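You operate a simulated robot arm through the tools that you are given. There is no shell and no other tool.

Carry out the task below with a simulated robot arm. There is one attempt and no reset: what you move stays moved.

TASK
Set the black boom stand as its card says: ring at the collar, boom over that leg.
Fine: ease the orange thumb screw first, tighten it last.

Only the result counts: the job must be done as asked and must still hold three seconds after the hand-in. Knocking over, shifting, dropping, spilling or breaking anything else fails it.

THE ROBOT
A 6-joint arm with a three-finger gripper, fixed in place. Base frame: the origin is on the floor under the middle of its stand, x ahead of it, y to its left, z up. Readings come in cm, rad, newtons and seconds.
It reaches about 121.3 cm from its shoulder. Its first joint turns from -2.897 to 2.897 rad. Payload 4.89 kg.
Tool frame: the origin (TCP) lies between the finger pads and is the grasp point; the fingertips stand 3 cm ahead of it; z points along the fingers, y is the line along which they close. The gripper opens to 16.4 cm; its body begins 12.5 cm behind the TCP.
Orientation is told as [roll, pitch, yaw] about the base's x, y, z axes, in that order, counted from this pose: with the fingers straight down and closing along the base's y, the tool's x points along the base's -x, its y along +y and its z along -z.

THE INTERFACE
- The arm moves only by the tool nudge_tool. Its argument "steps" is a list of rows, each a list of 7 numbers: the gripper command, from -1 (fully open) to 1 (shut), values between in proportion, then the shift along the base's x, y, z in cm, then the turn, a rotation vector about the base's x, y, z in rad. In form: [[claw, dx, dy, dz, wx, wy, wz], ...]. A call has 1 to 20 rows; each row shifts and turns the commanded pose from where the row before left it. Each row takes 0.2 s and may step no farther than 5 cm and 0.15 rad from the row before; otherwise, or with a gripper value out of range, the whole call is refused. Where a pose cannot be reached the arm comes as near as it can. A force on the tool above 50 N (or 10 N above the force at the start of the call, whichever is more), or a blocked arm, ends the call early, and 0.2 s more pass. The fingers move at their own pace (about 10.8 cm/s each) and stop on an object; they squeeze with about 34 N. The grip force told is the motor's: it shows also when the fingers shut on nothing. Time passes only in rows, and 0.2 s behind the last, so rows that do not move let the fingers close. The reply holds the time, the measured pose of the TCP, the force on the tool along the base axes, the opening and the grip force, in the units named above and with some noise, with the torque about the TCP (base axes, N m) and any sound that the robot's microphone picked up, and new pictures: "views" is both (left out), scene, wrist or none.
- Cameras (640 x 400 px; columns grow to the right, rows downward): "scene" is fixed at [40, -65.13, 150.79]; the picture's right is [0.80, -0.59, 0.00], its down [-0.26, -0.35, -0.90] and it looks along [0.53, 0.72, -0.44] (base axes); focal length 320 px, centre (320, 200). "wrist" rides on the gripper at [7.6, -0.2, -15.2] in the tool frame; the picture's right is [0.02, 1.00, 0.00], its down [-0.88, 0.02, -0.47] and it looks along [-0.47, 0.01, 0.88] (tool axes); focal length 247 px, centre (320, 200). There is no depth. A picture from a camera that has moved, and an enlarged one, comes with that camera's place and axes in the base frame and with its lens.
- lift_body(by): moves the trunk up (or, below 0, down) by that many cm; the arm rides with it, the base frame stays. It gives what a move gives, with no picture.
- zoom(camera, box): a new picture of the part [left, top, right, bottom] of that camera's present view, enlarged. It takes no simulated time.
- job_done(): hands the job in; it is judged then, once.

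Places have to be worked out from the pictures, the camera data and where the tool is seen. Open the gripper and draw the arm clear of the work before you hand the job in, unless the task says otherwise.

The tools are called after "Emit:" as name(argument=value, ...) on one line, values as JSON. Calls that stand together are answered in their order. nudge_tool: Moves the arm, as the interface text tells. Its arguments: {"type":"object","properties":{"steps":{"type":"array"},"views":{"type":"string","enum":["both","scene","wrist","none"]}},"required":["steps"]} The other tools are called the same way: lift_body (by) moves the trunk up or down; zoom (camera, box) takes an enlarged picture of a part of a camera's view; job_done () hands the job in.

At the start:

```text
time: 0.0
ee_pos: [62.32, 10.22, 128.79]
tcp_rot: [0.001, -0.001, 0.001]
ft_force: [0.2, 0.7, -0.7]
ft_torque: [0.01, 0.02, 0.01]
opening: 16.4
grip_force: 0.1
trunk travel left (down, up): [-20.0, 19.0]
```

scene: 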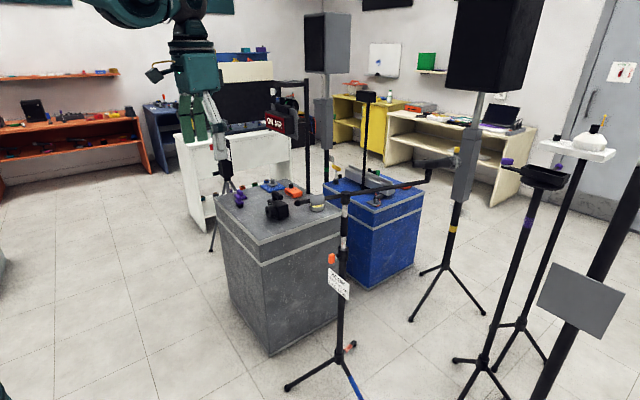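
wrist: 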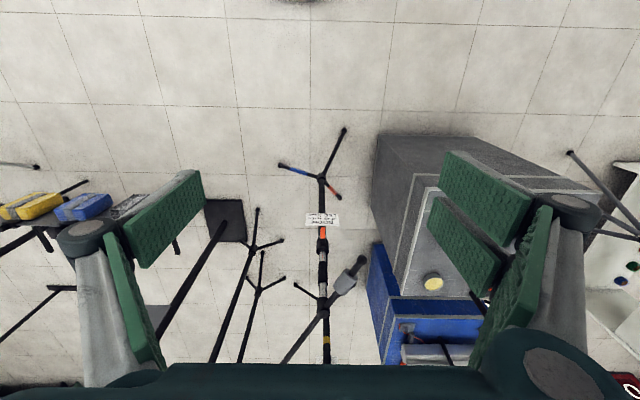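

I start by looking closely at the stand, its card and its joints in both cameras.

Emit:
zoom(camera="scene", box=[310, 240, 370, 300])

Emit:
zoom(camera="scene", box=[270, 140, 470, 400])

Emit:
zoom(camera="wrist", box=[270, 110, 390, 370])

Emit:
zoom(camera="wrist", box=[295, 205, 350, 235])

```text
6.67 times, centred on (340, 270) of scene
camera zoom: at [40.0, -65.13, 150.79], right [0.8, -0.59, 0.0], down [-0.26, -0.35, -0.9], along [0.53, 0.72, -0.44], focal length 2130 px, centre (187, -267)
```

zoom: 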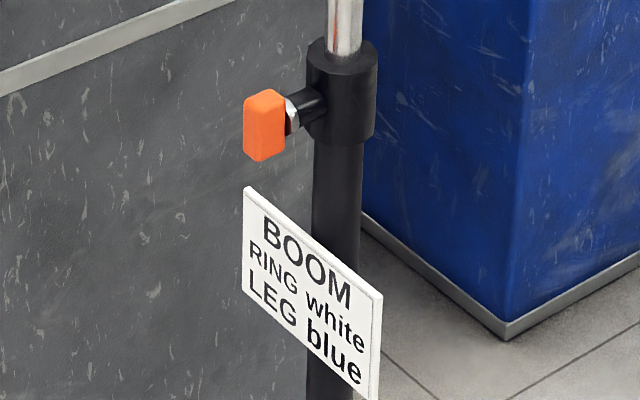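

```text
1.54 times, centred on (370, 270) of scene
camera zoom: at [40.0, -65.13, 150.79], right [0.8, -0.59, 0.0], down [-0.26, -0.35, -0.9], along [0.53, 0.72, -0.44], focal length 492 px, centre (243, 92)
```

zoom: 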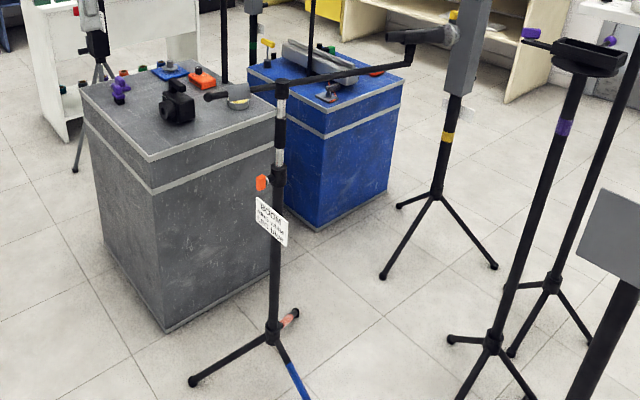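

```text
1.54 times, centred on (330, 240) of wrist
camera zoom: at [54.54, 10.12, 144.05], right [-0.02, 1.0, 0.0], down [0.88, 0.02, 0.47], along [0.47, 0.01, -0.88], focal length 380 px, centre (305, 138)
```

zoom: 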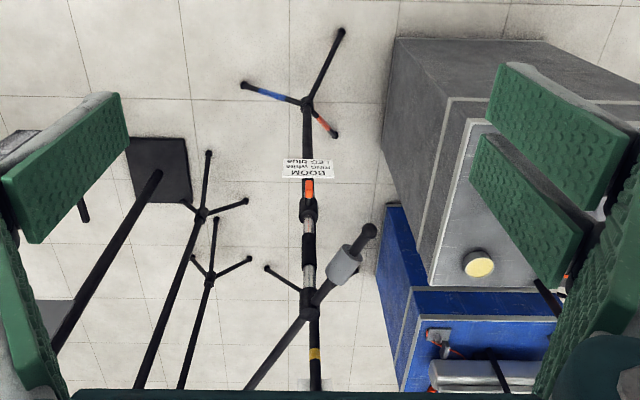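

```text
11.64 times, centred on (322, 220) of wrist
camera zoom: at [54.54, 10.12, 144.05], right [-0.02, 1.0, 0.0], down [0.88, 0.02, 0.47], along [0.47, 0.01, -0.88], focal length 2874 px, centre (291, -33)
```

zoom: 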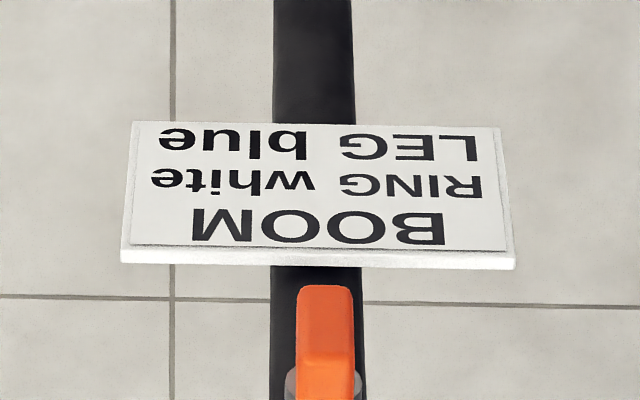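

The card reads "BOOM / RING white / LEG blue". Now I look at the inner tube's rings and the boom head.

Emit:
zoom(camera="scene", box=[320, 180, 380, 280])

Emit:
zoom(camera="scene", box=[300, 140, 480, 250])

Emit:
zoom(camera="scene", box=[280, 320, 400, 400])

Emit:
zoom(camera="wrist", box=[290, 210, 350, 330])

Emit:
zoom(camera="wrist", box=[260, 240, 380, 380])

```text
4.00 times, centred on (350, 230) of scene
camera zoom: at [40.0, -65.13, 150.79], right [0.8, -0.59, 0.0], down [-0.26, -0.35, -0.9], along [0.53, 0.72, -0.44], focal length 1278 px, centre (200, 80)
```

zoom: 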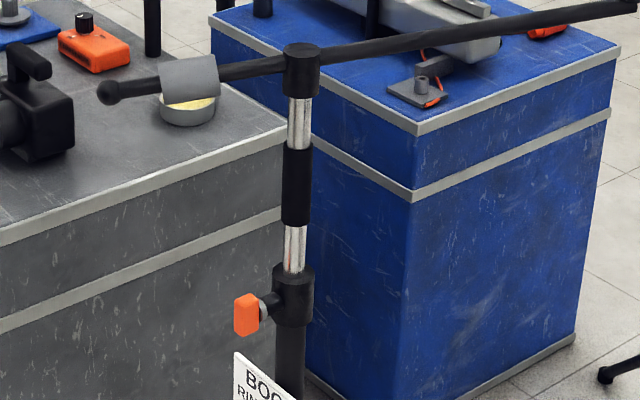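

```text
3.56 times, centred on (390, 195) of scene
camera zoom: at [40.0, -65.13, 150.79], right [0.8, -0.59, 0.0], down [-0.26, -0.35, -0.9], along [0.53, 0.72, -0.44], focal length 1136 px, centre (71, 218)
```

zoom: 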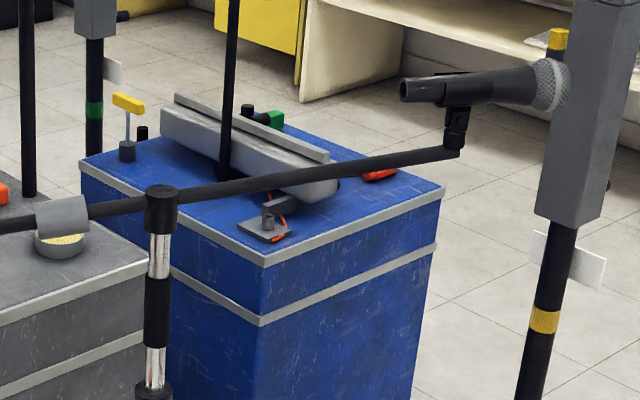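

```text
5.00 times, centred on (340, 360) of scene
camera zoom: at [40.0, -65.13, 150.79], right [0.8, -0.59, 0.0], down [-0.26, -0.35, -0.9], along [0.53, 0.72, -0.44], focal length 1598 px, centre (220, -600)
```

zoom: 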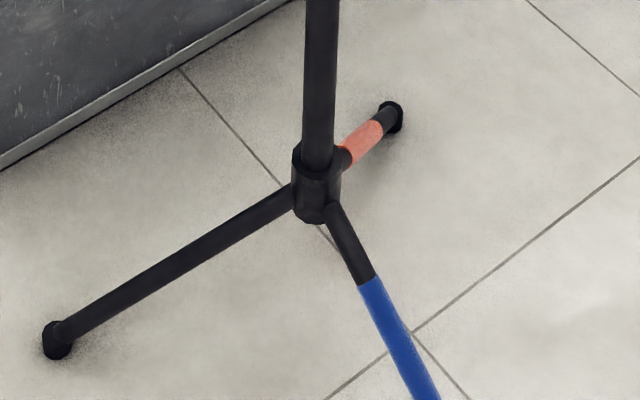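

```text
3.33 times, centred on (320, 270) of wrist
camera zoom: at [54.54, 10.12, 144.05], right [-0.02, 1.0, 0.0], down [0.88, 0.02, 0.47], along [0.47, 0.01, -0.88], focal length 823 px, centre (320, -33)
```

zoom: 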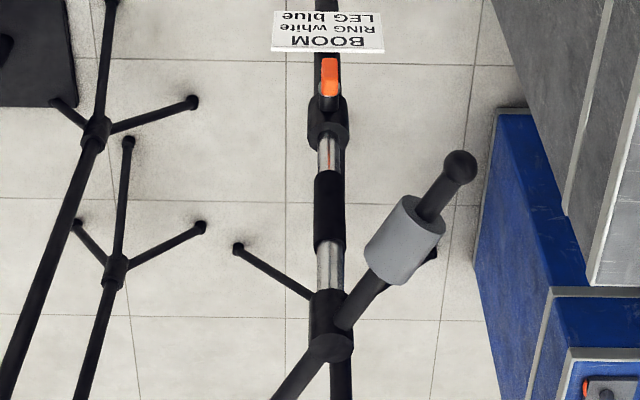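

```text
2.86 times, centred on (320, 310) of wrist
camera zoom: at [54.54, 10.12, 144.05], right [-0.02, 1.0, 0.0], down [0.88, 0.02, 0.47], along [0.47, 0.01, -0.88], focal length 706 px, centre (320, -114)
```

zoom: 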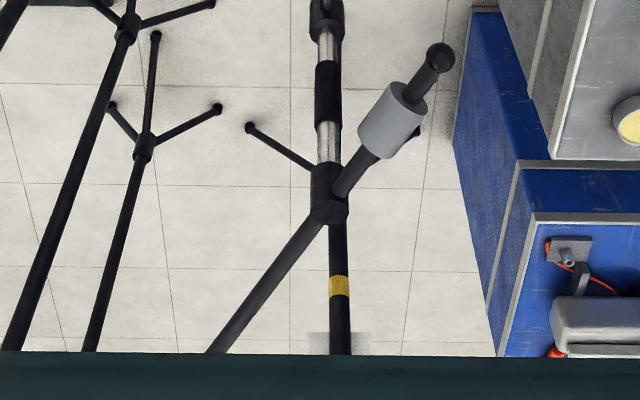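

The card asks for the white ring at the collar and the boom over the blue leg. I judge the pole to be at about (107.7, 12, z), the collar at z≈77, the orange screw head at about (102, 12, 77) pointing at the robot, the blue leg along −y, and the boom now at about −25°. I turn the tool level, pointing along +x, while coming forward and down in free space.

Emit:
nudge_tool(steps=[[-1, 1.6, 0.17, -3.4, 0, -0.1428, 0], [-1, 1.6, 0.17, -3.4, 0, -0.1428, 0], [-1, 1.6, 0.17, -3.4, 0, -0.1428, 0], [-1, 1.6, 0.17, -3.4, 0, -0.1428, 0], [-1, 1.6, 0.17, -3.4, 0, -0.1428, 0], [-1, 1.6, 0.17, -3.4, 0, -0.1428, 0], [-1, 1.6, 0.17, -3.4, 0, -0.1428, 0], [-1, 1.6, 0.17, -3.4, 0, -0.1428, 0], [-1, 1.6, 0.17, -3.4, 0, -0.1428, 0], [-1, 1.6, 0.17, -3.4, 0, -0.1428, 0], [-1, 1.6, 0.17, -3.4, 0, -0.1428, 0]])

```text
time: 2.4
ee_pos: [89.95, 14.85, 108.46]
tcp_rot: [1.009, -1.568, -1.006]
ft_force: [-1.9, -0.1, 2.6]
ft_torque: [0.0, 0.41, 0.09]
opening: 16.4
grip_force: 0.1
out of reach, approached as far as the arm can: row 8, 9, 10, 11
trunk travel left (down, up): [-20.0, 19.0]
camera wrist: at [74.67, 14.73, 100.9], right [0.0, 1.0, -0.02], down [-0.47, 0.02, 0.88], along [0.88, 0.01, 0.47], focal length 247 px, centre (320, 200)
```

scene: 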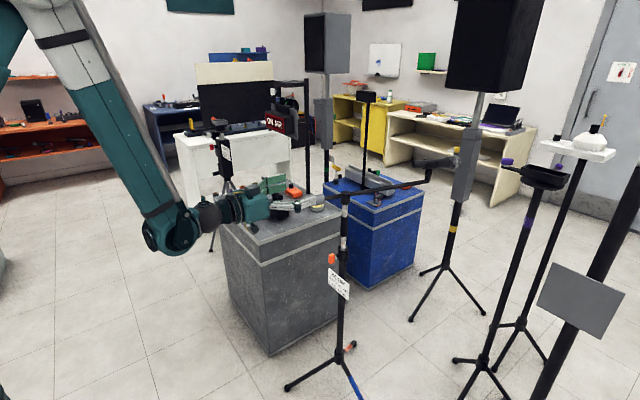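
wrist: 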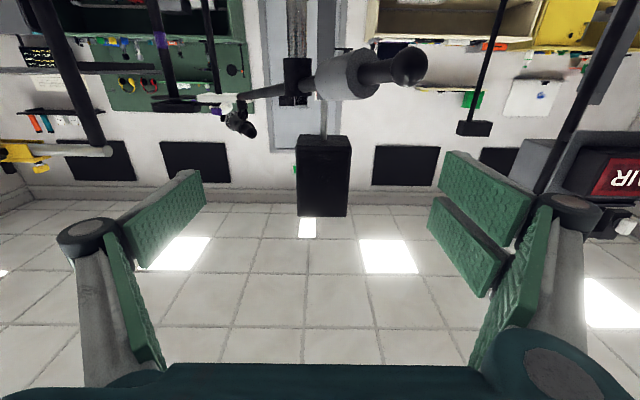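

The level tool stopped short at (90, 14.9, 108.5), close above the boom's ball end at about (90.5, 19.5, 100.6). I command a shift to −y and up, to see where the arm can follow and to get clear of the ball.

Emit:
nudge_tool(steps=[[-1, 0, -4, 4, 0, 0, 0], [-1, 0, -4, 4, 0, 0, 0], [-1, 0, -4, 4, 0, 0, 0], [-1, 0, -4, 4, 0, 0, 0]], views="scene")

```text
refused: row 1 steps farther than a row can; nothing moved
```

That row was too long (5.66 cm), so I repeat it with shorter steps.

Emit:
nudge_tool(steps=[[-1, 0, -3.5, 3.5, 0, 0, 0], [-1, 0, -3.5, 3.5, 0, 0, 0], [-1, 0, -3.5, 3.5, 0, 0, 0], [-1, 0, -3.5, 3.5, 0, 0, 0]], views="scene")

```text
time: 3.4
ee_pos: [89.89, 0.72, 122.31]
tcp_rot: [-0.544, -1.568, 0.545]
ft_force: [0.1, 1.2, 0.4]
ft_torque: [0.02, -0.05, -0.15]
opening: 16.39
grip_force: 0.0
trunk travel left (down, up): [-20.0, 19.0]
```

scene: 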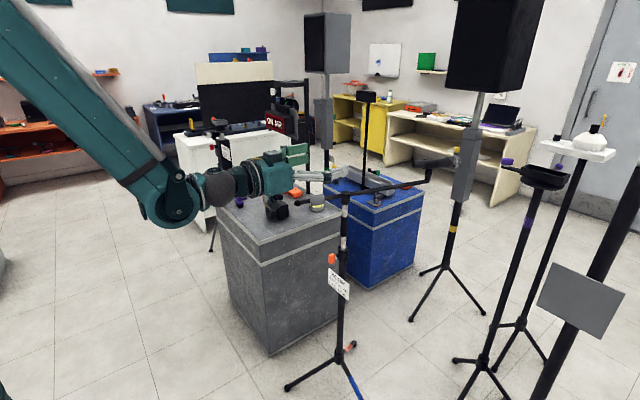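

The arm follows from the pose it actually reached. I now lower the trunk by 20 cm, which takes the gripper to about (90, 1, 102), clear of the boom.

Emit:
lift_body(by=-20)

```text
time: 5.6
ee_pos: [89.87, 0.68, 102.5]
tcp_rot: [-0.576, -1.571, 0.578]
ft_force: [-0.6, 0.3, -0.1]
ft_torque: [-0.01, 0.01, -0.01]
opening: 16.39
grip_force: 0.1
trunk travel left (down, up): [0.0, 39.0]
```

Now I go straight down toward the screw's height at this clear spot.

Emit:
nudge_tool(steps=[[-1, 0, 0, -4.2, 0, 0, 0], [-1, 0, 0, -4.2, 0, 0, 0], [-1, 0, 0, -4.2, 0, 0, 0], [-1, 0, 0, -4.2, 0, 0, 0], [-1, 0, 0, -4.2, 0, 0, 0], [-1, 0, 0, -4, 0, 0, 0]])

```text
time: 7.0
ee_pos: [95.68, 0.63, 85.34]
tcp_rot: [-0.143, -1.57, 0.143]
ft_force: [-1.0, 0.5, 1.7]
ft_torque: [-0.01, 0.18, -0.01]
opening: 16.39
grip_force: 0.1
out of reach, approached as far as the arm can: row 3, 4, 5, 6
trunk travel left (down, up): [0.0, 39.0]
camera wrist: at [80.37, 0.53, 77.65], right [0.0, 1.0, -0.02], down [-0.47, 0.02, 0.88], along [0.88, 0.01, 0.47], focal length 247 px, centre (320, 200)
```

scene: 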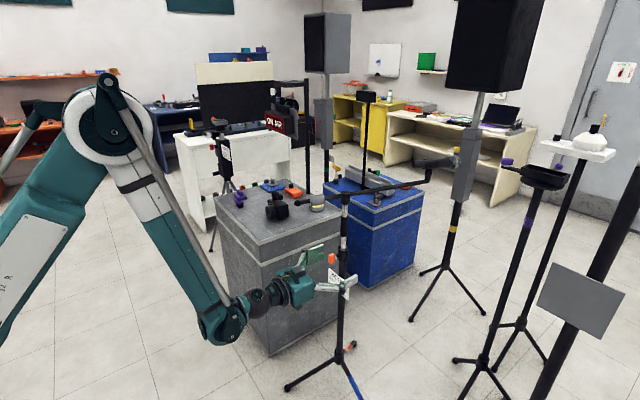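
wrist: 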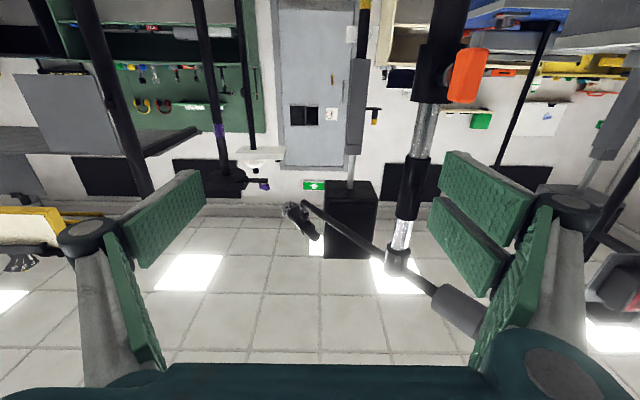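

The wrist view confirms the knob at about (101.9, 12, 77.9). I zoom in to see its shape and the tube more closely.

Emit:
zoom(camera="wrist", box=[380, 0, 520, 130])

Emit:
zoom(camera="wrist", box=[370, 90, 470, 290])

Emit:
zoom(camera="scene", box=[200, 180, 380, 340])

```text
3.08 times, centred on (450, 65) of wrist
camera zoom: at [80.37, 0.53, 77.65], right [0.0, 1.0, -0.02], down [-0.47, 0.02, 0.88], along [0.88, 0.01, 0.47], focal length 760 px, centre (-80, 615)
```

zoom: 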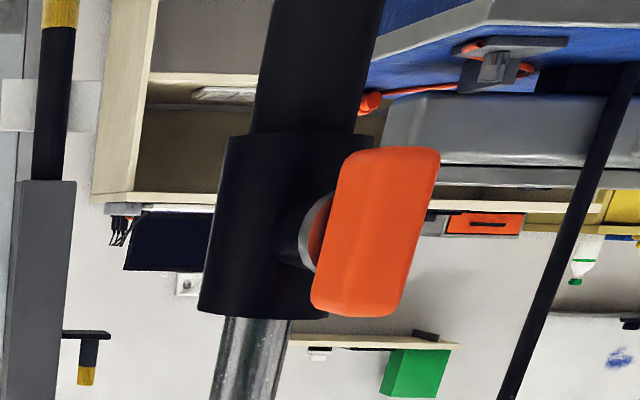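

```text
2.00 times, centred on (420, 190) of wrist
camera zoom: at [80.37, 0.53, 77.65], right [0.0, 1.0, -0.02], down [-0.47, 0.02, 0.88], along [0.88, 0.01, 0.47], focal length 494 px, centre (120, 220)
```

zoom: 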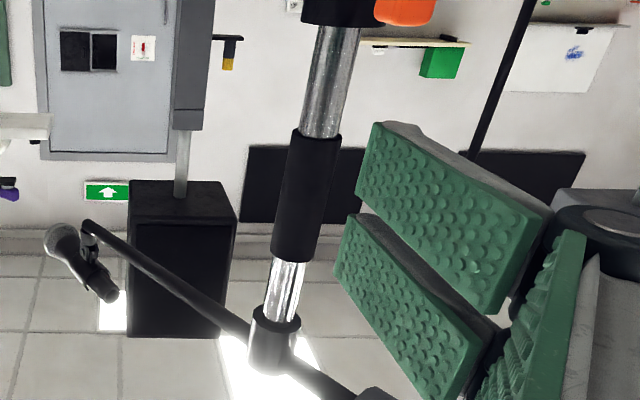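

```text
2.50 times, centred on (290, 260) of scene
camera zoom: at [40.0, -65.13, 150.79], right [0.8, -0.59, 0.0], down [-0.26, -0.35, -0.9], along [0.53, 0.72, -0.44], focal length 799 px, centre (395, 50)
```

zoom: 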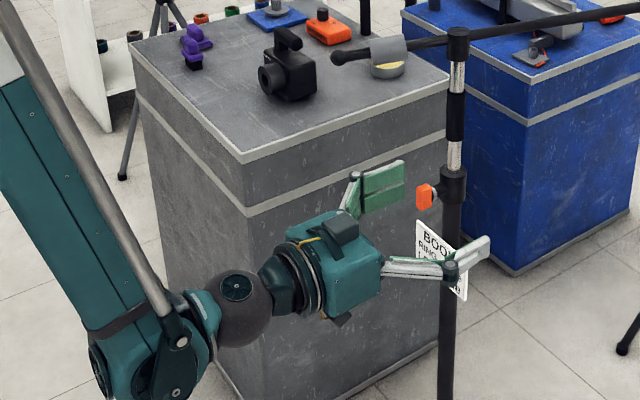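

The knob is an upright paddle roughly 1.5 cm thick and 4 cm tall. I line up at y≈12 first, keeping the tips short of it, and check centring.

Emit:
nudge_tool(steps=[[-1, 0, 3.7, 0, 0, 0, 0], [-1, 0, 3.7, 0, 0, 0, 0], [-1, 0, 3.9, 0, 0, 0, 0], [-1, 1, 0, -2, 0, 0, 0]])

```text
time: 8.0
ee_pos: [96.71, 11.81, 83.64]
tcp_rot: [-0.957, -1.571, 0.957]
ft_force: [-0.3, 0.1, 1.5]
ft_torque: [-0.02, 0.1, 0.06]
opening: 16.39
grip_force: 0.2
trunk travel left (down, up): [0.0, 39.0]
camera wrist: at [81.4, 11.7, 75.86], right [0.0, 1.0, -0.02], down [-0.47, 0.02, 0.88], along [0.88, 0.01, 0.47], focal length 247 px, centre (320, 200)
```

scene: 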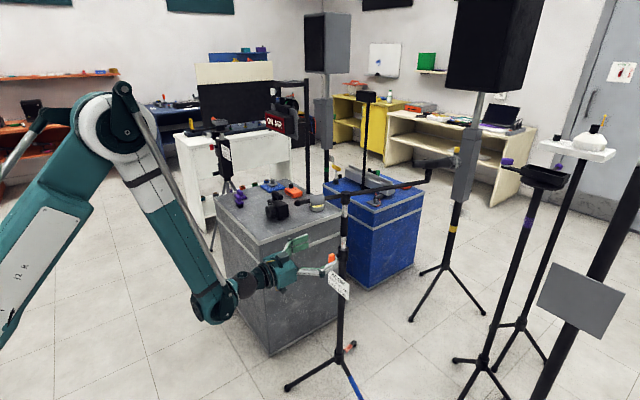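
wrist: 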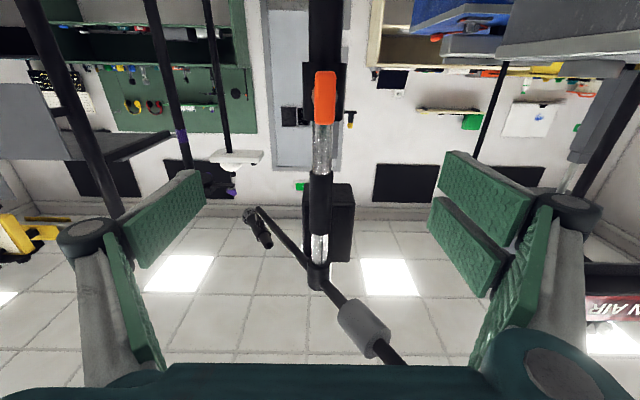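

The knob is centred at about (101.9, 11.95, 77.85). I move the open fingers around it, with the tips stopping short of the collar.

Emit:
nudge_tool(steps=[[-1, 1.2, 0.05, -1.5, 0, 0, 0], [-1, 1.2, 0.05, -1.5, 0, 0, 0], [-1, 1.1, 0.05, -1.4, 0, 0, 0], [-1, 1.1, 0, -1.4, 0, 0, 0]])

```text
time: 9.0
ee_pos: [101.48, 12.14, 77.69]
tcp_rot: [-0.014, -1.567, 0.012]
ft_force: [-0.6, 0.7, 0.6]
ft_torque: [0.01, 0.07, 0.05]
opening: 16.39
grip_force: 0.0
trunk travel left (down, up): [0.0, 39.0]
camera wrist: at [86.15, 12.07, 70.06], right [0.0, 1.0, -0.02], down [-0.47, 0.02, 0.88], along [0.88, 0.01, 0.47], focal length 247 px, centre (320, 200)
```

scene: 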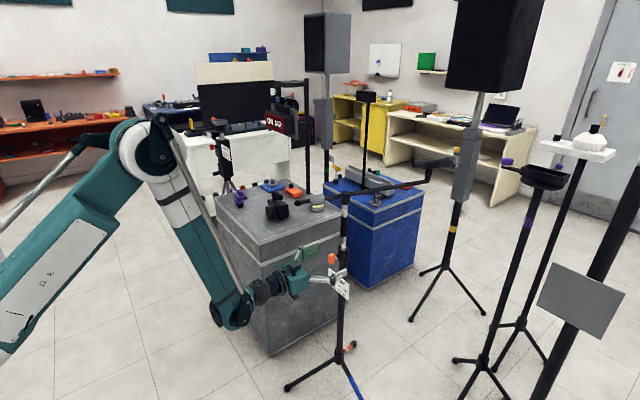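
wrist: 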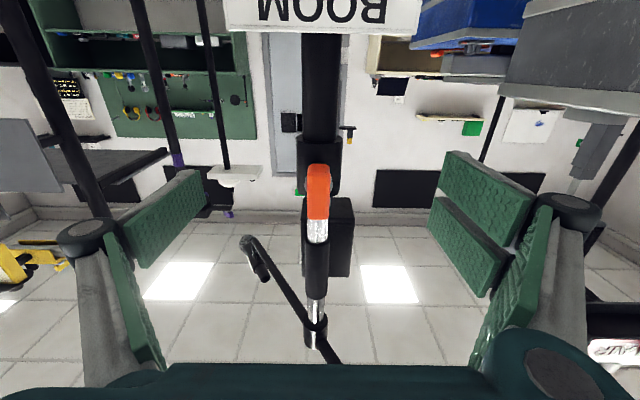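

The tool sits square on the knob, with TCP (101.5, 12.1, 77.7). I close in stages: near it first, then onto it.

Emit:
nudge_tool(steps=[[0.0, 0, -0.08, 0.1, 0, 0, 0], [0.5, 0, 0, 0, 0, 0, 0], [0.7, 0, 0, 0, 0, 0, 0], [0.7, 0, 0, 0, 0, 0, 0], [0.7, 0, 0, 0, 0, 0, 0]])

```text
time: 10.2
ee_pos: [101.43, 11.97, 77.7]
tcp_rot: [-0.201, -1.568, 0.201]
ft_force: [-0.6, -0.6, 0.5]
ft_torque: [-0.02, -0.02, -0.01]
opening: 2.48
grip_force: 0.0
trunk travel left (down, up): [0.0, 39.0]
camera wrist: at [86.21, 11.97, 70.04], right [0.0, 1.0, -0.02], down [-0.47, 0.02, 0.88], along [0.88, 0.01, 0.47], focal length 247 px, centre (320, 200)
```

scene: 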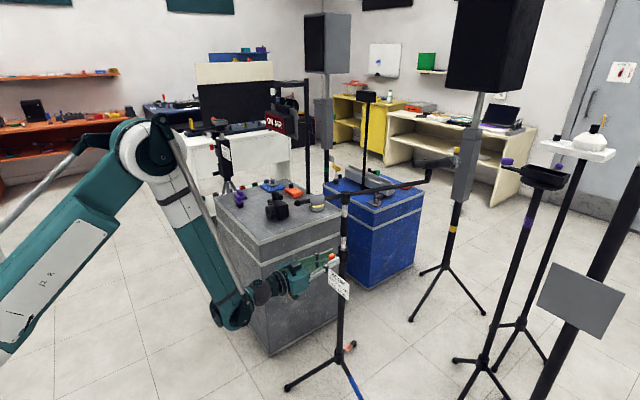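
wrist: 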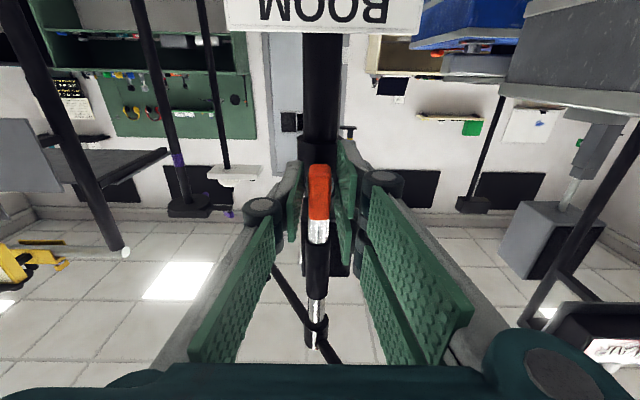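

The knob is centred between the pads. I close onto it fully.

Emit:
nudge_tool(steps=[[0.85, 0, 0, 0, 0, 0, 0], [1, 0, 0, 0, 0, 0, 0], [1, 0, 0, 0, 0, 0, 0]], views="wrist")

Emit:
zoom(camera="scene", box=[270, 180, 390, 300])

```text
time: 11.0
ee_pos: [101.42, 12.02, 77.68]
tcp_rot: [-0.2, -1.569, 0.201]
ft_force: [2.9, -1.5, 1.5]
ft_torque: [0.01, -0.02, -0.04]
opening: 1.56
grip_force: 44.7
trunk travel left (down, up): [0.0, 39.0]
camera wrist: at [86.21, 11.97, 70.04], right [0.0, 1.0, -0.02], down [-0.47, 0.02, 0.88], along [0.88, 0.01, 0.47], focal length 247 px, centre (320, 200)
```

wrist: 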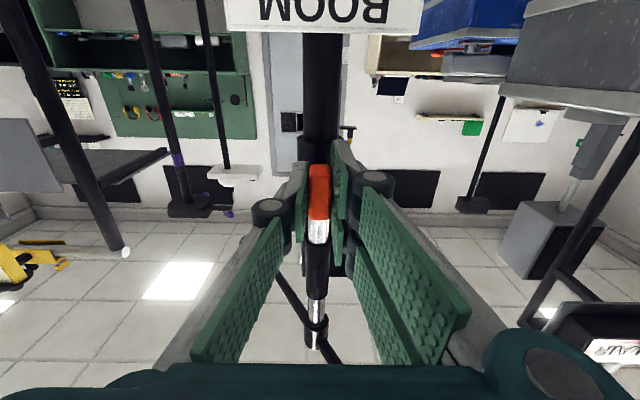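

```text
3.33 times, centred on (330, 240) of scene
camera zoom: at [40.0, -65.13, 150.79], right [0.8, -0.59, 0.0], down [-0.26, -0.35, -0.9], along [0.53, 0.72, -0.44], focal length 1065 px, centre (287, 67)
```

zoom: 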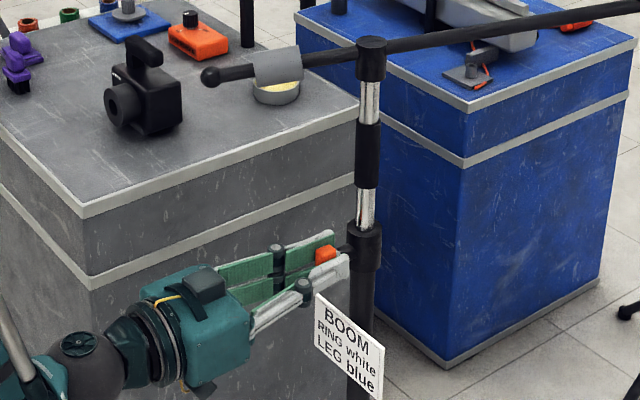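

I have hold of the knob (opening 1.56, grip 45 N). I turn it anticlockwise as seen from the robot (−x rotation) in small steps to ease it, watching torque and sound.

Emit:
nudge_tool(steps=[[1, 0, 0, 0, -0.1, 0, 0], [1, 0, 0, 0, -0.1, 0, 0], [1, 0, 0, 0, -0.1, 0, 0], [1, 0, 0, 0, -0.1, 0, 0]], views="wrist")

Emit:
zoom(camera="scene", box=[270, 180, 390, 300])

```text
time: 12.0
ee_pos: [101.5, 11.98, 77.72]
tcp_rot: [-1.57, -1.169, 1.569]
ft_force: [-6.5, -15.9, -1.9]
ft_torque: [0.1, 0.28, -0.51]
opening: 1.51
grip_force: 45.1
trunk travel left (down, up): [0.0, 39.0]
camera wrist: at [86.22, 8.91, 70.71], right [0.0, 0.91, -0.41], down [-0.47, 0.36, 0.8], along [0.88, 0.19, 0.43], focal length 247 px, centre (320, 200)
```

wrist: 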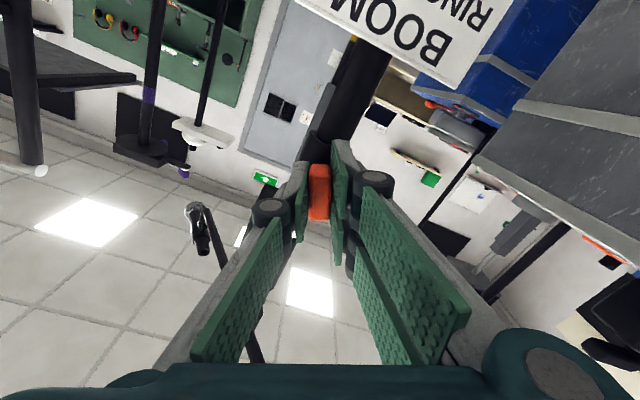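

```text
3.33 times, centred on (330, 240) of scene
camera zoom: at [40.0, -65.13, 150.79], right [0.8, -0.59, 0.0], down [-0.26, -0.35, -0.9], along [0.53, 0.72, -0.44], focal length 1065 px, centre (287, 67)
```

zoom: 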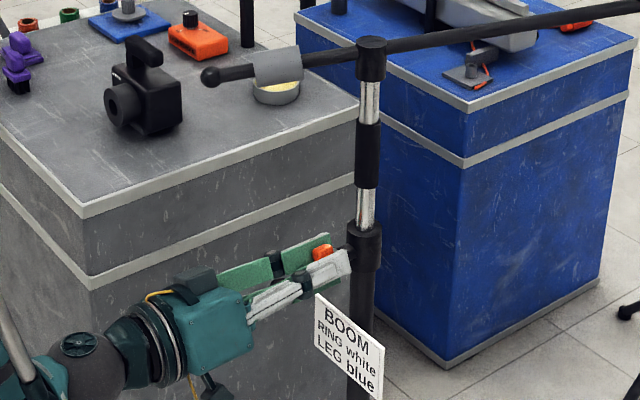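

The knob turned 0.4 rad with the gripper, but a 16 N side load shows its axis sits slightly above my TCP. I ease the TCP −y to relieve it and check.

Emit:
nudge_tool(steps=[[1, 0, -0.06, 0.02, 0, 0, 0], [1, 0, 0, 0, 0, 0, 0]], views="none")

```text
time: 12.6
ee_pos: [101.59, 11.99, 77.7]
tcp_rot: [-1.568, -1.17, 1.568]
ft_force: [-26.5, -17.6, -15.9]
ft_torque: [0.01, 0.27, -0.37]
opening: 1.55
grip_force: 45.2
trunk travel left (down, up): [0.0, 39.0]
```

Side load has moved into x (−26 N), so the tool seems to be pressing forward. I back off slightly in −x and check the force again.

Emit:
nudge_tool(steps=[[1, -0.1, 0, 0, 0, 0, 0], [1, 0, 0, 0, 0, 0, 0]], views="wrist")

Emit:
zoom(camera="wrist", box=[240, 100, 400, 260])

Emit:
zoom(camera="scene", box=[310, 230, 360, 280])

```text
time: 13.2
ee_pos: [101.55, 11.99, 77.62]
tcp_rot: [-1.566, -1.169, 1.567]
ft_force: [-7.3, -22.6, -12.4]
ft_torque: [0.05, 0.29, -0.62]
opening: 1.54
grip_force: 45.2
trunk travel left (down, up): [0.0, 39.0]
camera wrist: at [86.22, 8.92, 70.74], right [0.0, 0.91, -0.41], down [-0.47, 0.36, 0.8], along [0.88, 0.19, 0.43], focal length 247 px, centre (320, 200)
```

wrist: 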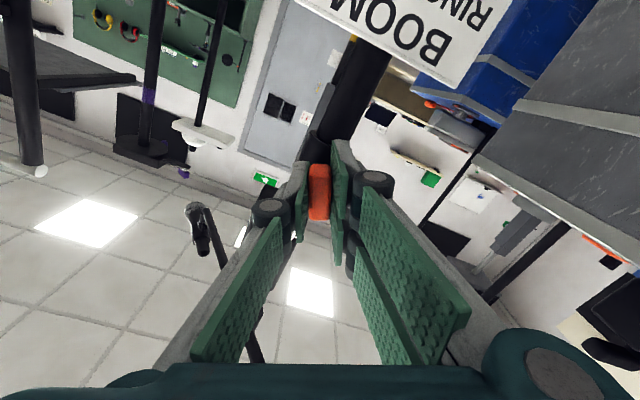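

```text
2.50 times, centred on (320, 180) of wrist
camera zoom: at [86.22, 8.92, 70.74], right [0.0, 0.91, -0.41], down [-0.47, 0.36, 0.8], along [0.88, 0.19, 0.43], focal length 617 px, centre (320, 250)
```

zoom: 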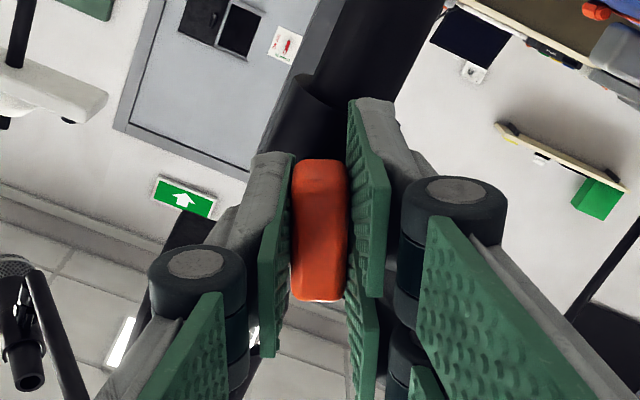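

```text
8.00 times, centred on (335, 255) of scene
camera zoom: at [40.0, -65.13, 150.79], right [0.8, -0.59, 0.0], down [-0.26, -0.35, -0.9], along [0.53, 0.72, -0.44], focal length 2556 px, centre (200, -240)
```

zoom: 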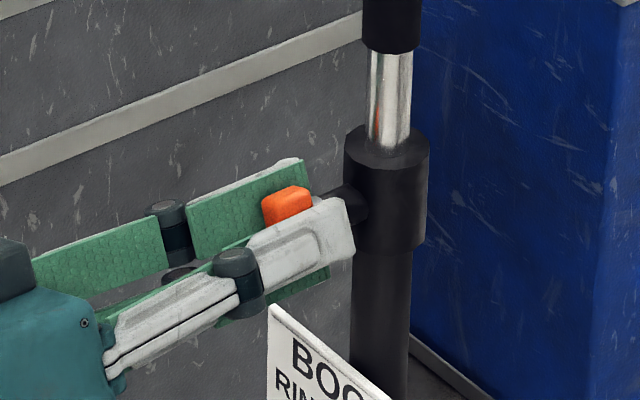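

The picture shows the knob turned about 0.4 rad with the stand unmoved. I test which way relieves the side load with one small −y shift.

Emit:
nudge_tool(steps=[[1, 0, -0.1, 0, 0, 0, 0], [1, 0, 0, 0, 0, 0, 0]], views="none")

```text
time: 13.8
ee_pos: [101.54, 12.0, 77.81]
tcp_rot: [-1.564, -1.172, 1.566]
ft_force: [4.2, -18.5, -9.5]
ft_torque: [0.03, 0.23, -0.38]
opening: 1.53
grip_force: 45.6
trunk travel left (down, up): [0.0, 39.0]
```

The side load is steady at about 20 N and the stand has not moved. I continue easing with smaller turns and keep checking.

Emit:
nudge_tool(steps=[[1, 0, 0, 0, -0.1, 0, 0], [1, 0, 0, 0, -0.1, 0, 0], [1, 0, 0, 0, -0.1, 0, 0], [1, 0, 0, 0, 0, 0, 0]], views="none")

Emit:
zoom(camera="scene", box=[270, 180, 390, 300])

Emit:
zoom(camera="wrist", box=[220, 0, 420, 260])

```text
time: 14.8
ee_pos: [101.61, 11.83, 77.68]
tcp_rot: [-1.568, -0.872, 1.567]
ft_force: [19.9, -21.3, 14.7]
ft_torque: [0.08, -0.29, -0.59]
opening: 1.56
grip_force: 44.8
trunk travel left (down, up): [0.0, 39.0]
```

```text
3.33 times, centred on (330, 240) of scene
camera zoom: at [40.0, -65.13, 150.79], right [0.8, -0.59, 0.0], down [-0.26, -0.35, -0.9], along [0.53, 0.72, -0.44], focal length 1065 px, centre (287, 67)
```

zoom: 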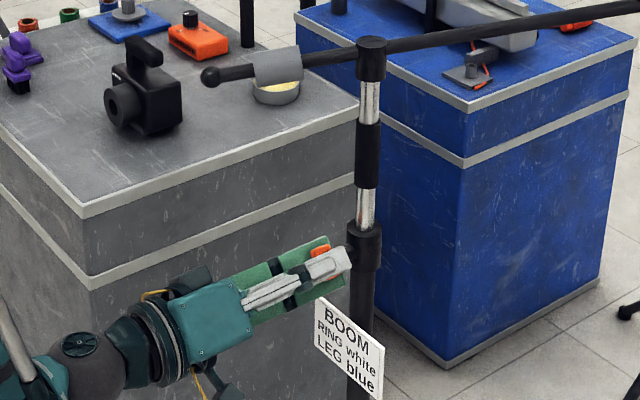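

```text
1.54 times, centred on (320, 130) of wrist
camera zoom: at [86.22, 6.92, 72.03], right [0.0, 0.75, -0.66], down [-0.47, 0.58, 0.66], along [0.88, 0.31, 0.35], focal length 380 px, centre (320, 308)
```

zoom: 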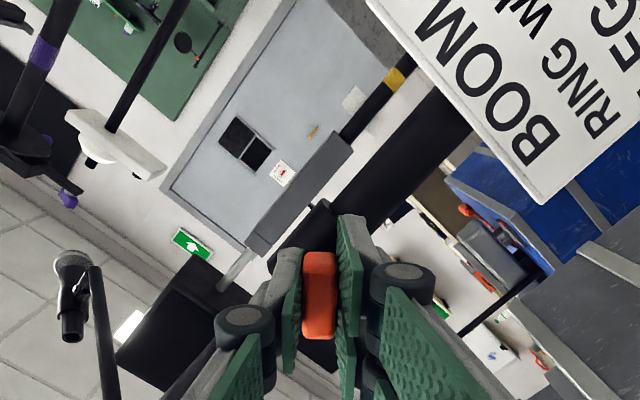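

Eased 0.7 rad so far and the tube has not slipped. I keep turning in small increments.

Emit:
nudge_tool(steps=[[1, 0, 0, 0, -0.1, 0, 0], [1, 0, 0, 0, -0.1, 0, 0], [1, 0, 0, 0, -0.1, 0, 0], [1, 0, 0, 0, 0, 0, 0]], views="none")

Emit:
zoom(camera="scene", box=[270, 180, 390, 300])

```text
time: 15.7
ee_pos: [101.57, 11.79, 77.89]
tcp_rot: [-1.569, -0.568, 1.568]
ft_force: [8.8, -8.2, 16.8]
ft_torque: [0.06, -0.41, -0.15]
opening: 1.53
grip_force: 45.0
trunk travel left (down, up): [0.0, 39.0]
stopped in row 4: the force on the tool passed its limit at 51 N (the readings are from after the stop); the commanded pose is now the measured one
```

```text
3.33 times, centred on (330, 240) of scene
camera zoom: at [40.0, -65.13, 150.79], right [0.8, -0.59, 0.0], down [-0.26, -0.35, -0.9], along [0.53, 0.72, -0.44], focal length 1065 px, centre (287, 67)
```

zoom: 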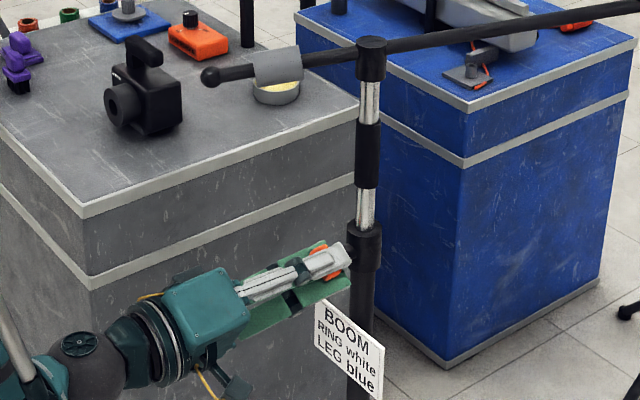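

The load spiked as the true axis is about 0.3 cm off my TCP; the measured drift suggests the screw axis is at about (12.1, 78.0). I continue the turn about that axis with compensating shifts.

Emit:
nudge_tool(steps=[[1, 0, 0, 0.03, -0.08, 0, 0], [1, 0, 0, 0.03, -0.08, 0, 0], [1, 0, 0, 0.03, -0.08, 0, 0], [1, 0, 0, 0, 0, 0, 0]], views="wrist")

Emit:
zoom(camera="scene", box=[270, 180, 390, 300])

```text
time: 16.7
ee_pos: [101.58, 11.75, 77.91]
tcp_rot: [-1.57, -0.33, 1.568]
ft_force: [10.9, -13.5, 17.9]
ft_torque: [0.03, -0.28, -0.74]
opening: 1.5
grip_force: 44.8
trunk travel left (down, up): [0.0, 39.0]
camera wrist: at [86.21, 4.61, 75.55], right [0.0, 0.3, -0.95], down [-0.47, 0.84, 0.27], along [0.88, 0.45, 0.14], focal length 247 px, centre (320, 200)
```

wrist: 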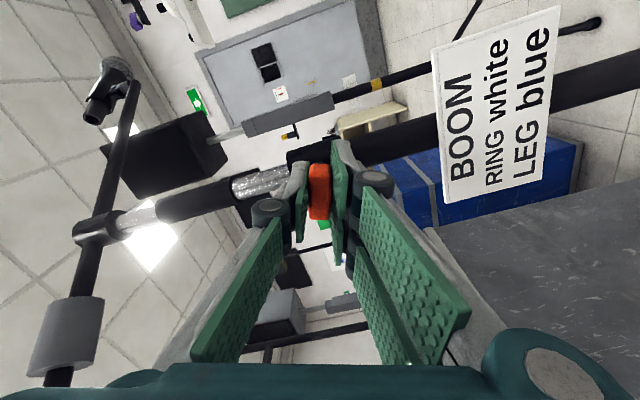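

```text
3.33 times, centred on (330, 240) of scene
camera zoom: at [40.0, -65.13, 150.79], right [0.8, -0.59, 0.0], down [-0.26, -0.35, -0.9], along [0.53, 0.72, -0.44], focal length 1065 px, centre (287, 67)
```

zoom: 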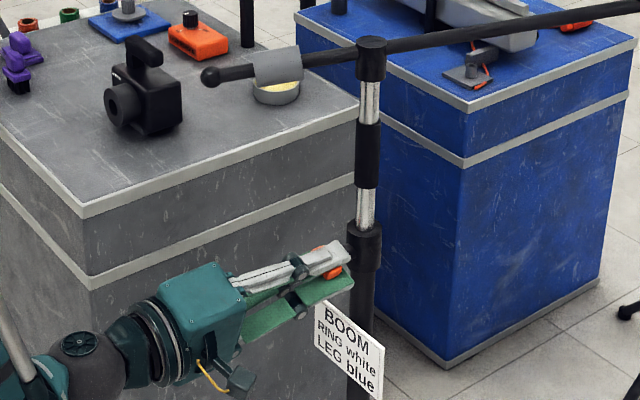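

Turned 1.24 rad so far, with the tube still in place. I carry on to roughly a quarter turn.

Emit:
nudge_tool(steps=[[1, 0, 0, 0.03, -0.08, 0, 0], [1, 0, 0, 0.03, -0.08, 0, 0], [1, 0, 0, 0.03, -0.08, 0, 0], [1, 0, 0, 0.03, -0.08, 0, 0], [1, 0, 0, 0, 0, 0, 0]], views="wrist")

Emit:
zoom(camera="scene", box=[270, 180, 390, 300])

```text
time: 17.9
ee_pos: [101.58, 11.77, 78.01]
tcp_rot: [-1.57, -0.012, 1.568]
ft_force: [13.7, -29.1, 7.8]
ft_torque: [0.0, -0.2, -0.84]
opening: 1.52
grip_force: 44.8
trunk travel left (down, up): [0.0, 39.0]
camera wrist: at [86.2, 4.26, 78.05], right [0.0, -0.01, -1.0], down [-0.47, 0.88, -0.01], along [0.88, 0.47, -0.01], focal length 247 px, centre (320, 200)
```

wrist: 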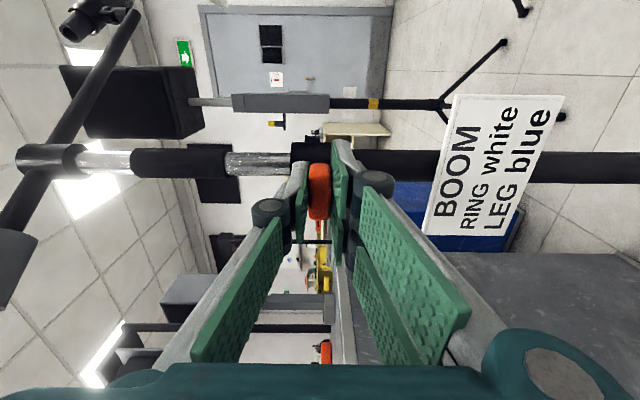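

```text
3.33 times, centred on (330, 240) of scene
camera zoom: at [40.0, -65.13, 150.79], right [0.8, -0.59, 0.0], down [-0.26, -0.35, -0.9], along [0.53, 0.72, -0.44], focal length 1065 px, centre (287, 67)
```

zoom: 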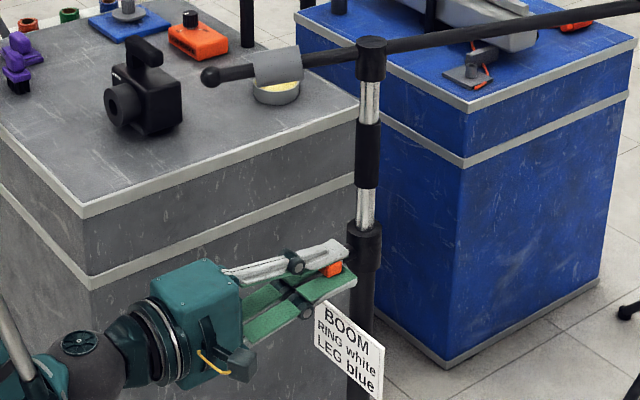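

A quarter turn is done (1.56 rad) and the tube still holds. I open the fingers slightly to unload and see whether the knob stays, and where its true centre is.

Emit:
nudge_tool(steps=[[0.6, 0, 0, 0, 0, 0, 0], [0.6, 0, 0, 0, 0, 0, 0], [0.6, 0, 0, 0, 0, 0, 0]], views="wrist")

Emit:
zoom(camera="wrist", box=[260, 110, 420, 260])

Emit:
zoom(camera="scene", box=[310, 230, 360, 280])

```text
time: 18.7
ee_pos: [101.45, 11.9, 78.0]
tcp_rot: [-1.571, -0.009, 1.57]
ft_force: [-0.4, 1.1, 0.5]
ft_torque: [-0.03, -0.01, 0.01]
opening: 3.24
grip_force: 0.1
trunk travel left (down, up): [0.0, 39.0]
camera wrist: at [86.16, 4.4, 78.04], right [0.0, -0.01, -1.0], down [-0.47, 0.88, -0.01], along [0.88, 0.47, -0.01], focal length 247 px, centre (320, 200)
```

wrist: 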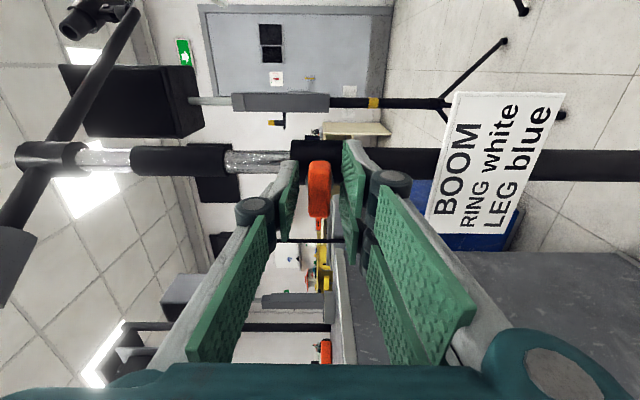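

```text
2.67 times, centred on (340, 185) of wrist
camera zoom: at [86.16, 4.4, 78.04], right [0.0, -0.01, -1.0], down [-0.47, 0.88, -0.01], along [0.88, 0.47, -0.01], focal length 659 px, centre (267, 240)
```

zoom: 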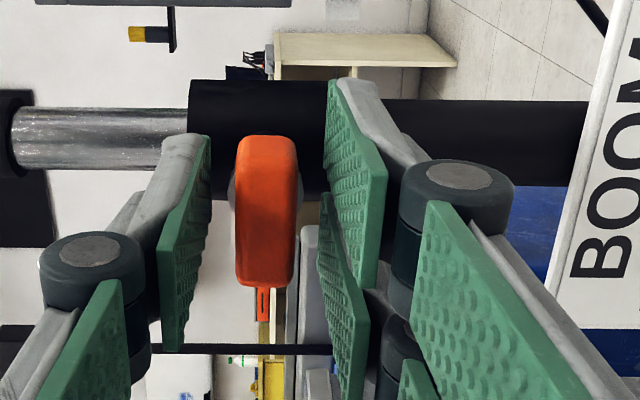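

```text
8.00 times, centred on (335, 255) of scene
camera zoom: at [40.0, -65.13, 150.79], right [0.8, -0.59, 0.0], down [-0.26, -0.35, -0.9], along [0.53, 0.72, -0.44], focal length 2556 px, centre (200, -240)
```

zoom: 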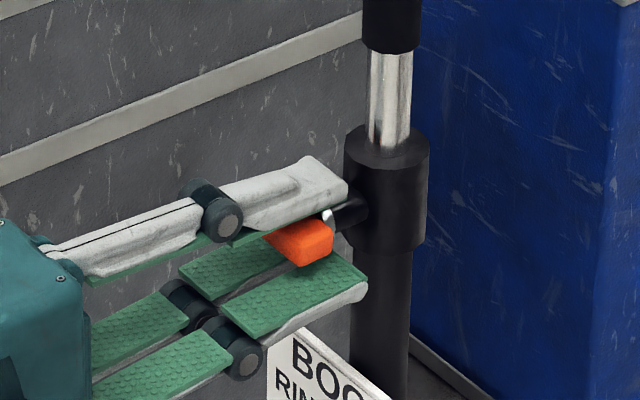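

The knob stayed put at a quarter turn, centred at about (102, 11.95, 78.0), and all load is gone. I open to about 9 cm and roll the tool back to upright around it, without touching it.

Emit:
nudge_tool(steps=[[-0.1, -0.2, 0, 0, 0, 0, 0], [-0.1, -0.2, 0, 0, 0, 0, 0], [-0.1, 0, 0, 0, 0, 0, 0], [-0.1, 0, 0, 0, 0.14, 0, 0], [-0.1, 0, 0, 0, 0.14, 0, 0], [-0.1, 0, 0, 0, 0.14, 0, 0], [-0.1, 0, 0, 0, 0.14, 0, 0], [-0.1, 0, 0, 0, 0.14, 0, 0], [-0.1, 0, 0, 0, 0.14, 0, 0], [-0.1, 0, 0, 0, 0.14, 0, 0], [-0.1, 0, 0, 0, 0.14, 0, 0], [-0.1, 0, 0, 0, 0.14, 0, 0], [-0.1, 0, 0, 0, 0.14, 0, 0], [-0.1, 0, 0, 0, 0.157, 0, 0]], views="wrist")

```text
refused: row 14 steps farther than a row can; nothing moved
```

The last row exceeded 0.15 rad, so I repeat it with an even split.

Emit:
nudge_tool(steps=[[-0.1, -0.2, 0, 0, 0, 0, 0], [-0.1, -0.2, 0, 0, 0, 0, 0], [-0.1, 0, 0, 0, 0, 0, 0], [-0.1, 0, 0, 0, 0.1416, 0, 0], [-0.1, 0, 0, 0, 0.1416, 0, 0], [-0.1, 0, 0, 0, 0.1416, 0, 0], [-0.1, 0, 0, 0, 0.1416, 0, 0], [-0.1, 0, 0, 0, 0.1416, 0, 0], [-0.1, 0, 0, 0, 0.1416, 0, 0], [-0.1, 0, 0, 0, 0.1416, 0, 0], [-0.1, 0, 0, 0, 0.1416, 0, 0], [-0.1, 0, 0, 0, 0.1416, 0, 0], [-0.1, 0, 0, 0, 0.1416, 0, 0], [-0.1, 0, 0, 0, 0.1416, 0, 0]], views="wrist")

```text
time: 21.7
ee_pos: [101.31, 11.84, 78.01]
tcp_rot: [-0.273, -1.566, 0.272]
ft_force: [0.2, -0.7, 0.0]
ft_torque: [-0.01, 0.0, 0.01]
opening: 9.02
grip_force: 0.1
trunk travel left (down, up): [0.0, 39.0]
camera wrist: at [85.85, 11.74, 70.47], right [0.0, 1.0, -0.02], down [-0.47, 0.02, 0.88], along [0.88, 0.01, 0.47], focal length 247 px, centre (320, 200)
```

wrist: 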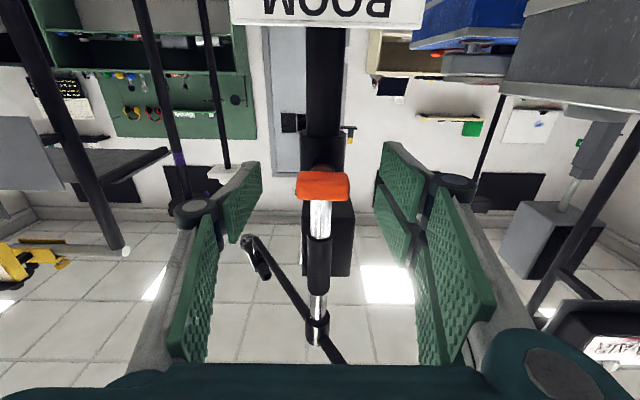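

The tool is upright again and the knob lies horizontal, clear of the fingers. I rise to the sleeve's height, then draw back and yaw +0.6 rad to come at the tube from the −y side, which leaves room for the later swing.

Emit:
nudge_tool(steps=[[-0.1, -0.5, 0, 3, 0, 0, 0], [-0.1, -0.5, 0, 3, 0, 0, 0], [-0.1, -0.5, 0, 3, 0, 0, 0], [-0.1, -0.5, -0.5, 2.8, 0, 0, 0.1], [-0.1, -1, -2, 0, 0, 0, 0.12], [-0.1, -1, -2, 0, 0, 0, 0.12], [-0.1, -1, -2, 0, 0, 0, 0.13], [-0.1, -0.5, -1.5, 0, 0, 0, 0.13]])

```text
time: 23.5
ee_pos: [95.51, 3.96, 89.76]
tcp_rot: [-1.016, -1.566, 1.617]
ft_force: [-0.4, 1.3, 0.6]
ft_torque: [-0.03, 0.05, -0.2]
opening: 9.02
grip_force: 0.1
trunk travel left (down, up): [0.0, 39.0]
camera wrist: at [82.98, -4.76, 82.06], right [-0.57, 0.82, -0.03], down [-0.4, -0.25, 0.88], along [0.72, 0.51, 0.47], focal length 247 px, centre (320, 200)
```

scene: 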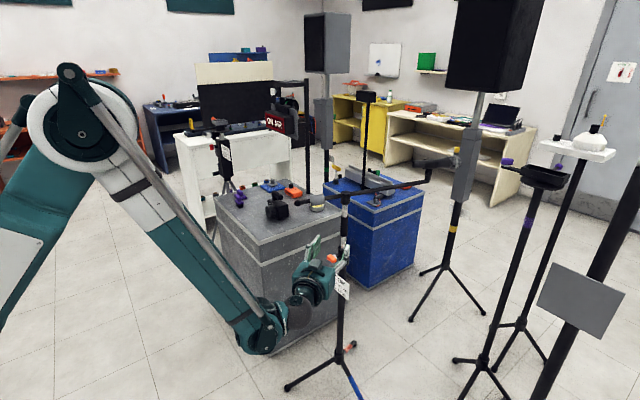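
wrist: 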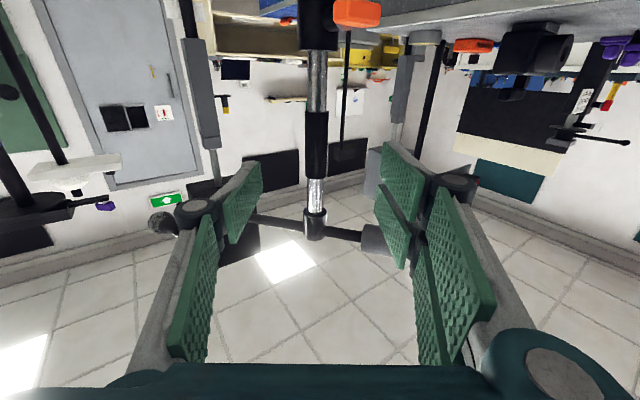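

The sleeve is dead ahead, about 14.6 cm along the tool axis, with the pole at (107.7, 11.95). I move in so the sleeve sits between the pads.

Emit:
nudge_tool(steps=[[-0.1, 3.0, 1.9, 0.05, 0, 0, 0], [-0.1, 3.0, 1.9, 0.05, 0, 0, 0], [-0.1, 3.0, 2.0, 0, 0, 0, 0], [-0.1, 3.1, 2.15, 0, 0, 0, 0]])

```text
time: 24.5
ee_pos: [107.56, 11.76, 89.93]
tcp_rot: [-1.09, -1.568, 1.691]
ft_force: [-1.1, 0.0, 0.9]
ft_torque: [-0.1, 0.12, 0.02]
opening: 9.03
grip_force: 0.1
trunk travel left (down, up): [0.0, 39.0]
camera wrist: at [94.95, 3.03, 82.32], right [-0.57, 0.82, -0.03], down [-0.4, -0.25, 0.88], along [0.72, 0.51, 0.47], focal length 247 px, centre (320, 200)
```

scene: 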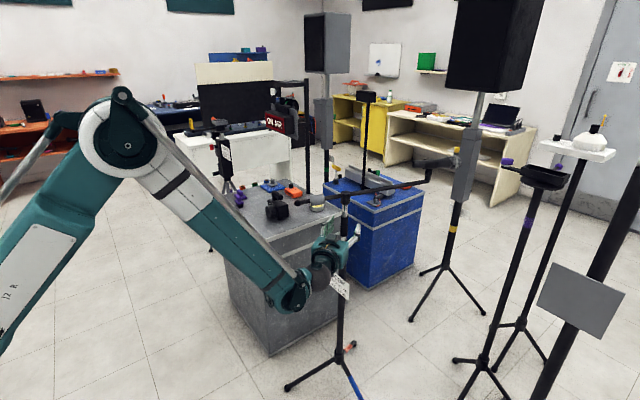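
wrist: 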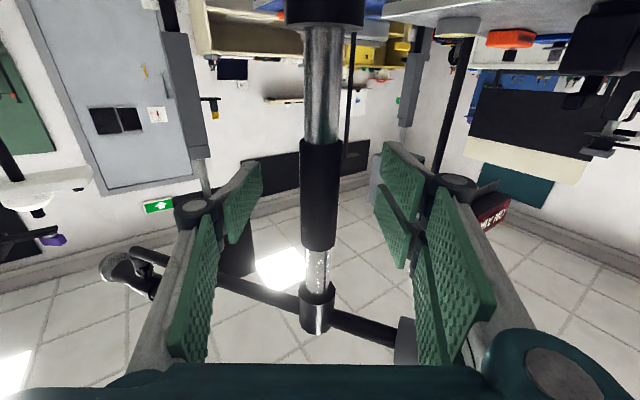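

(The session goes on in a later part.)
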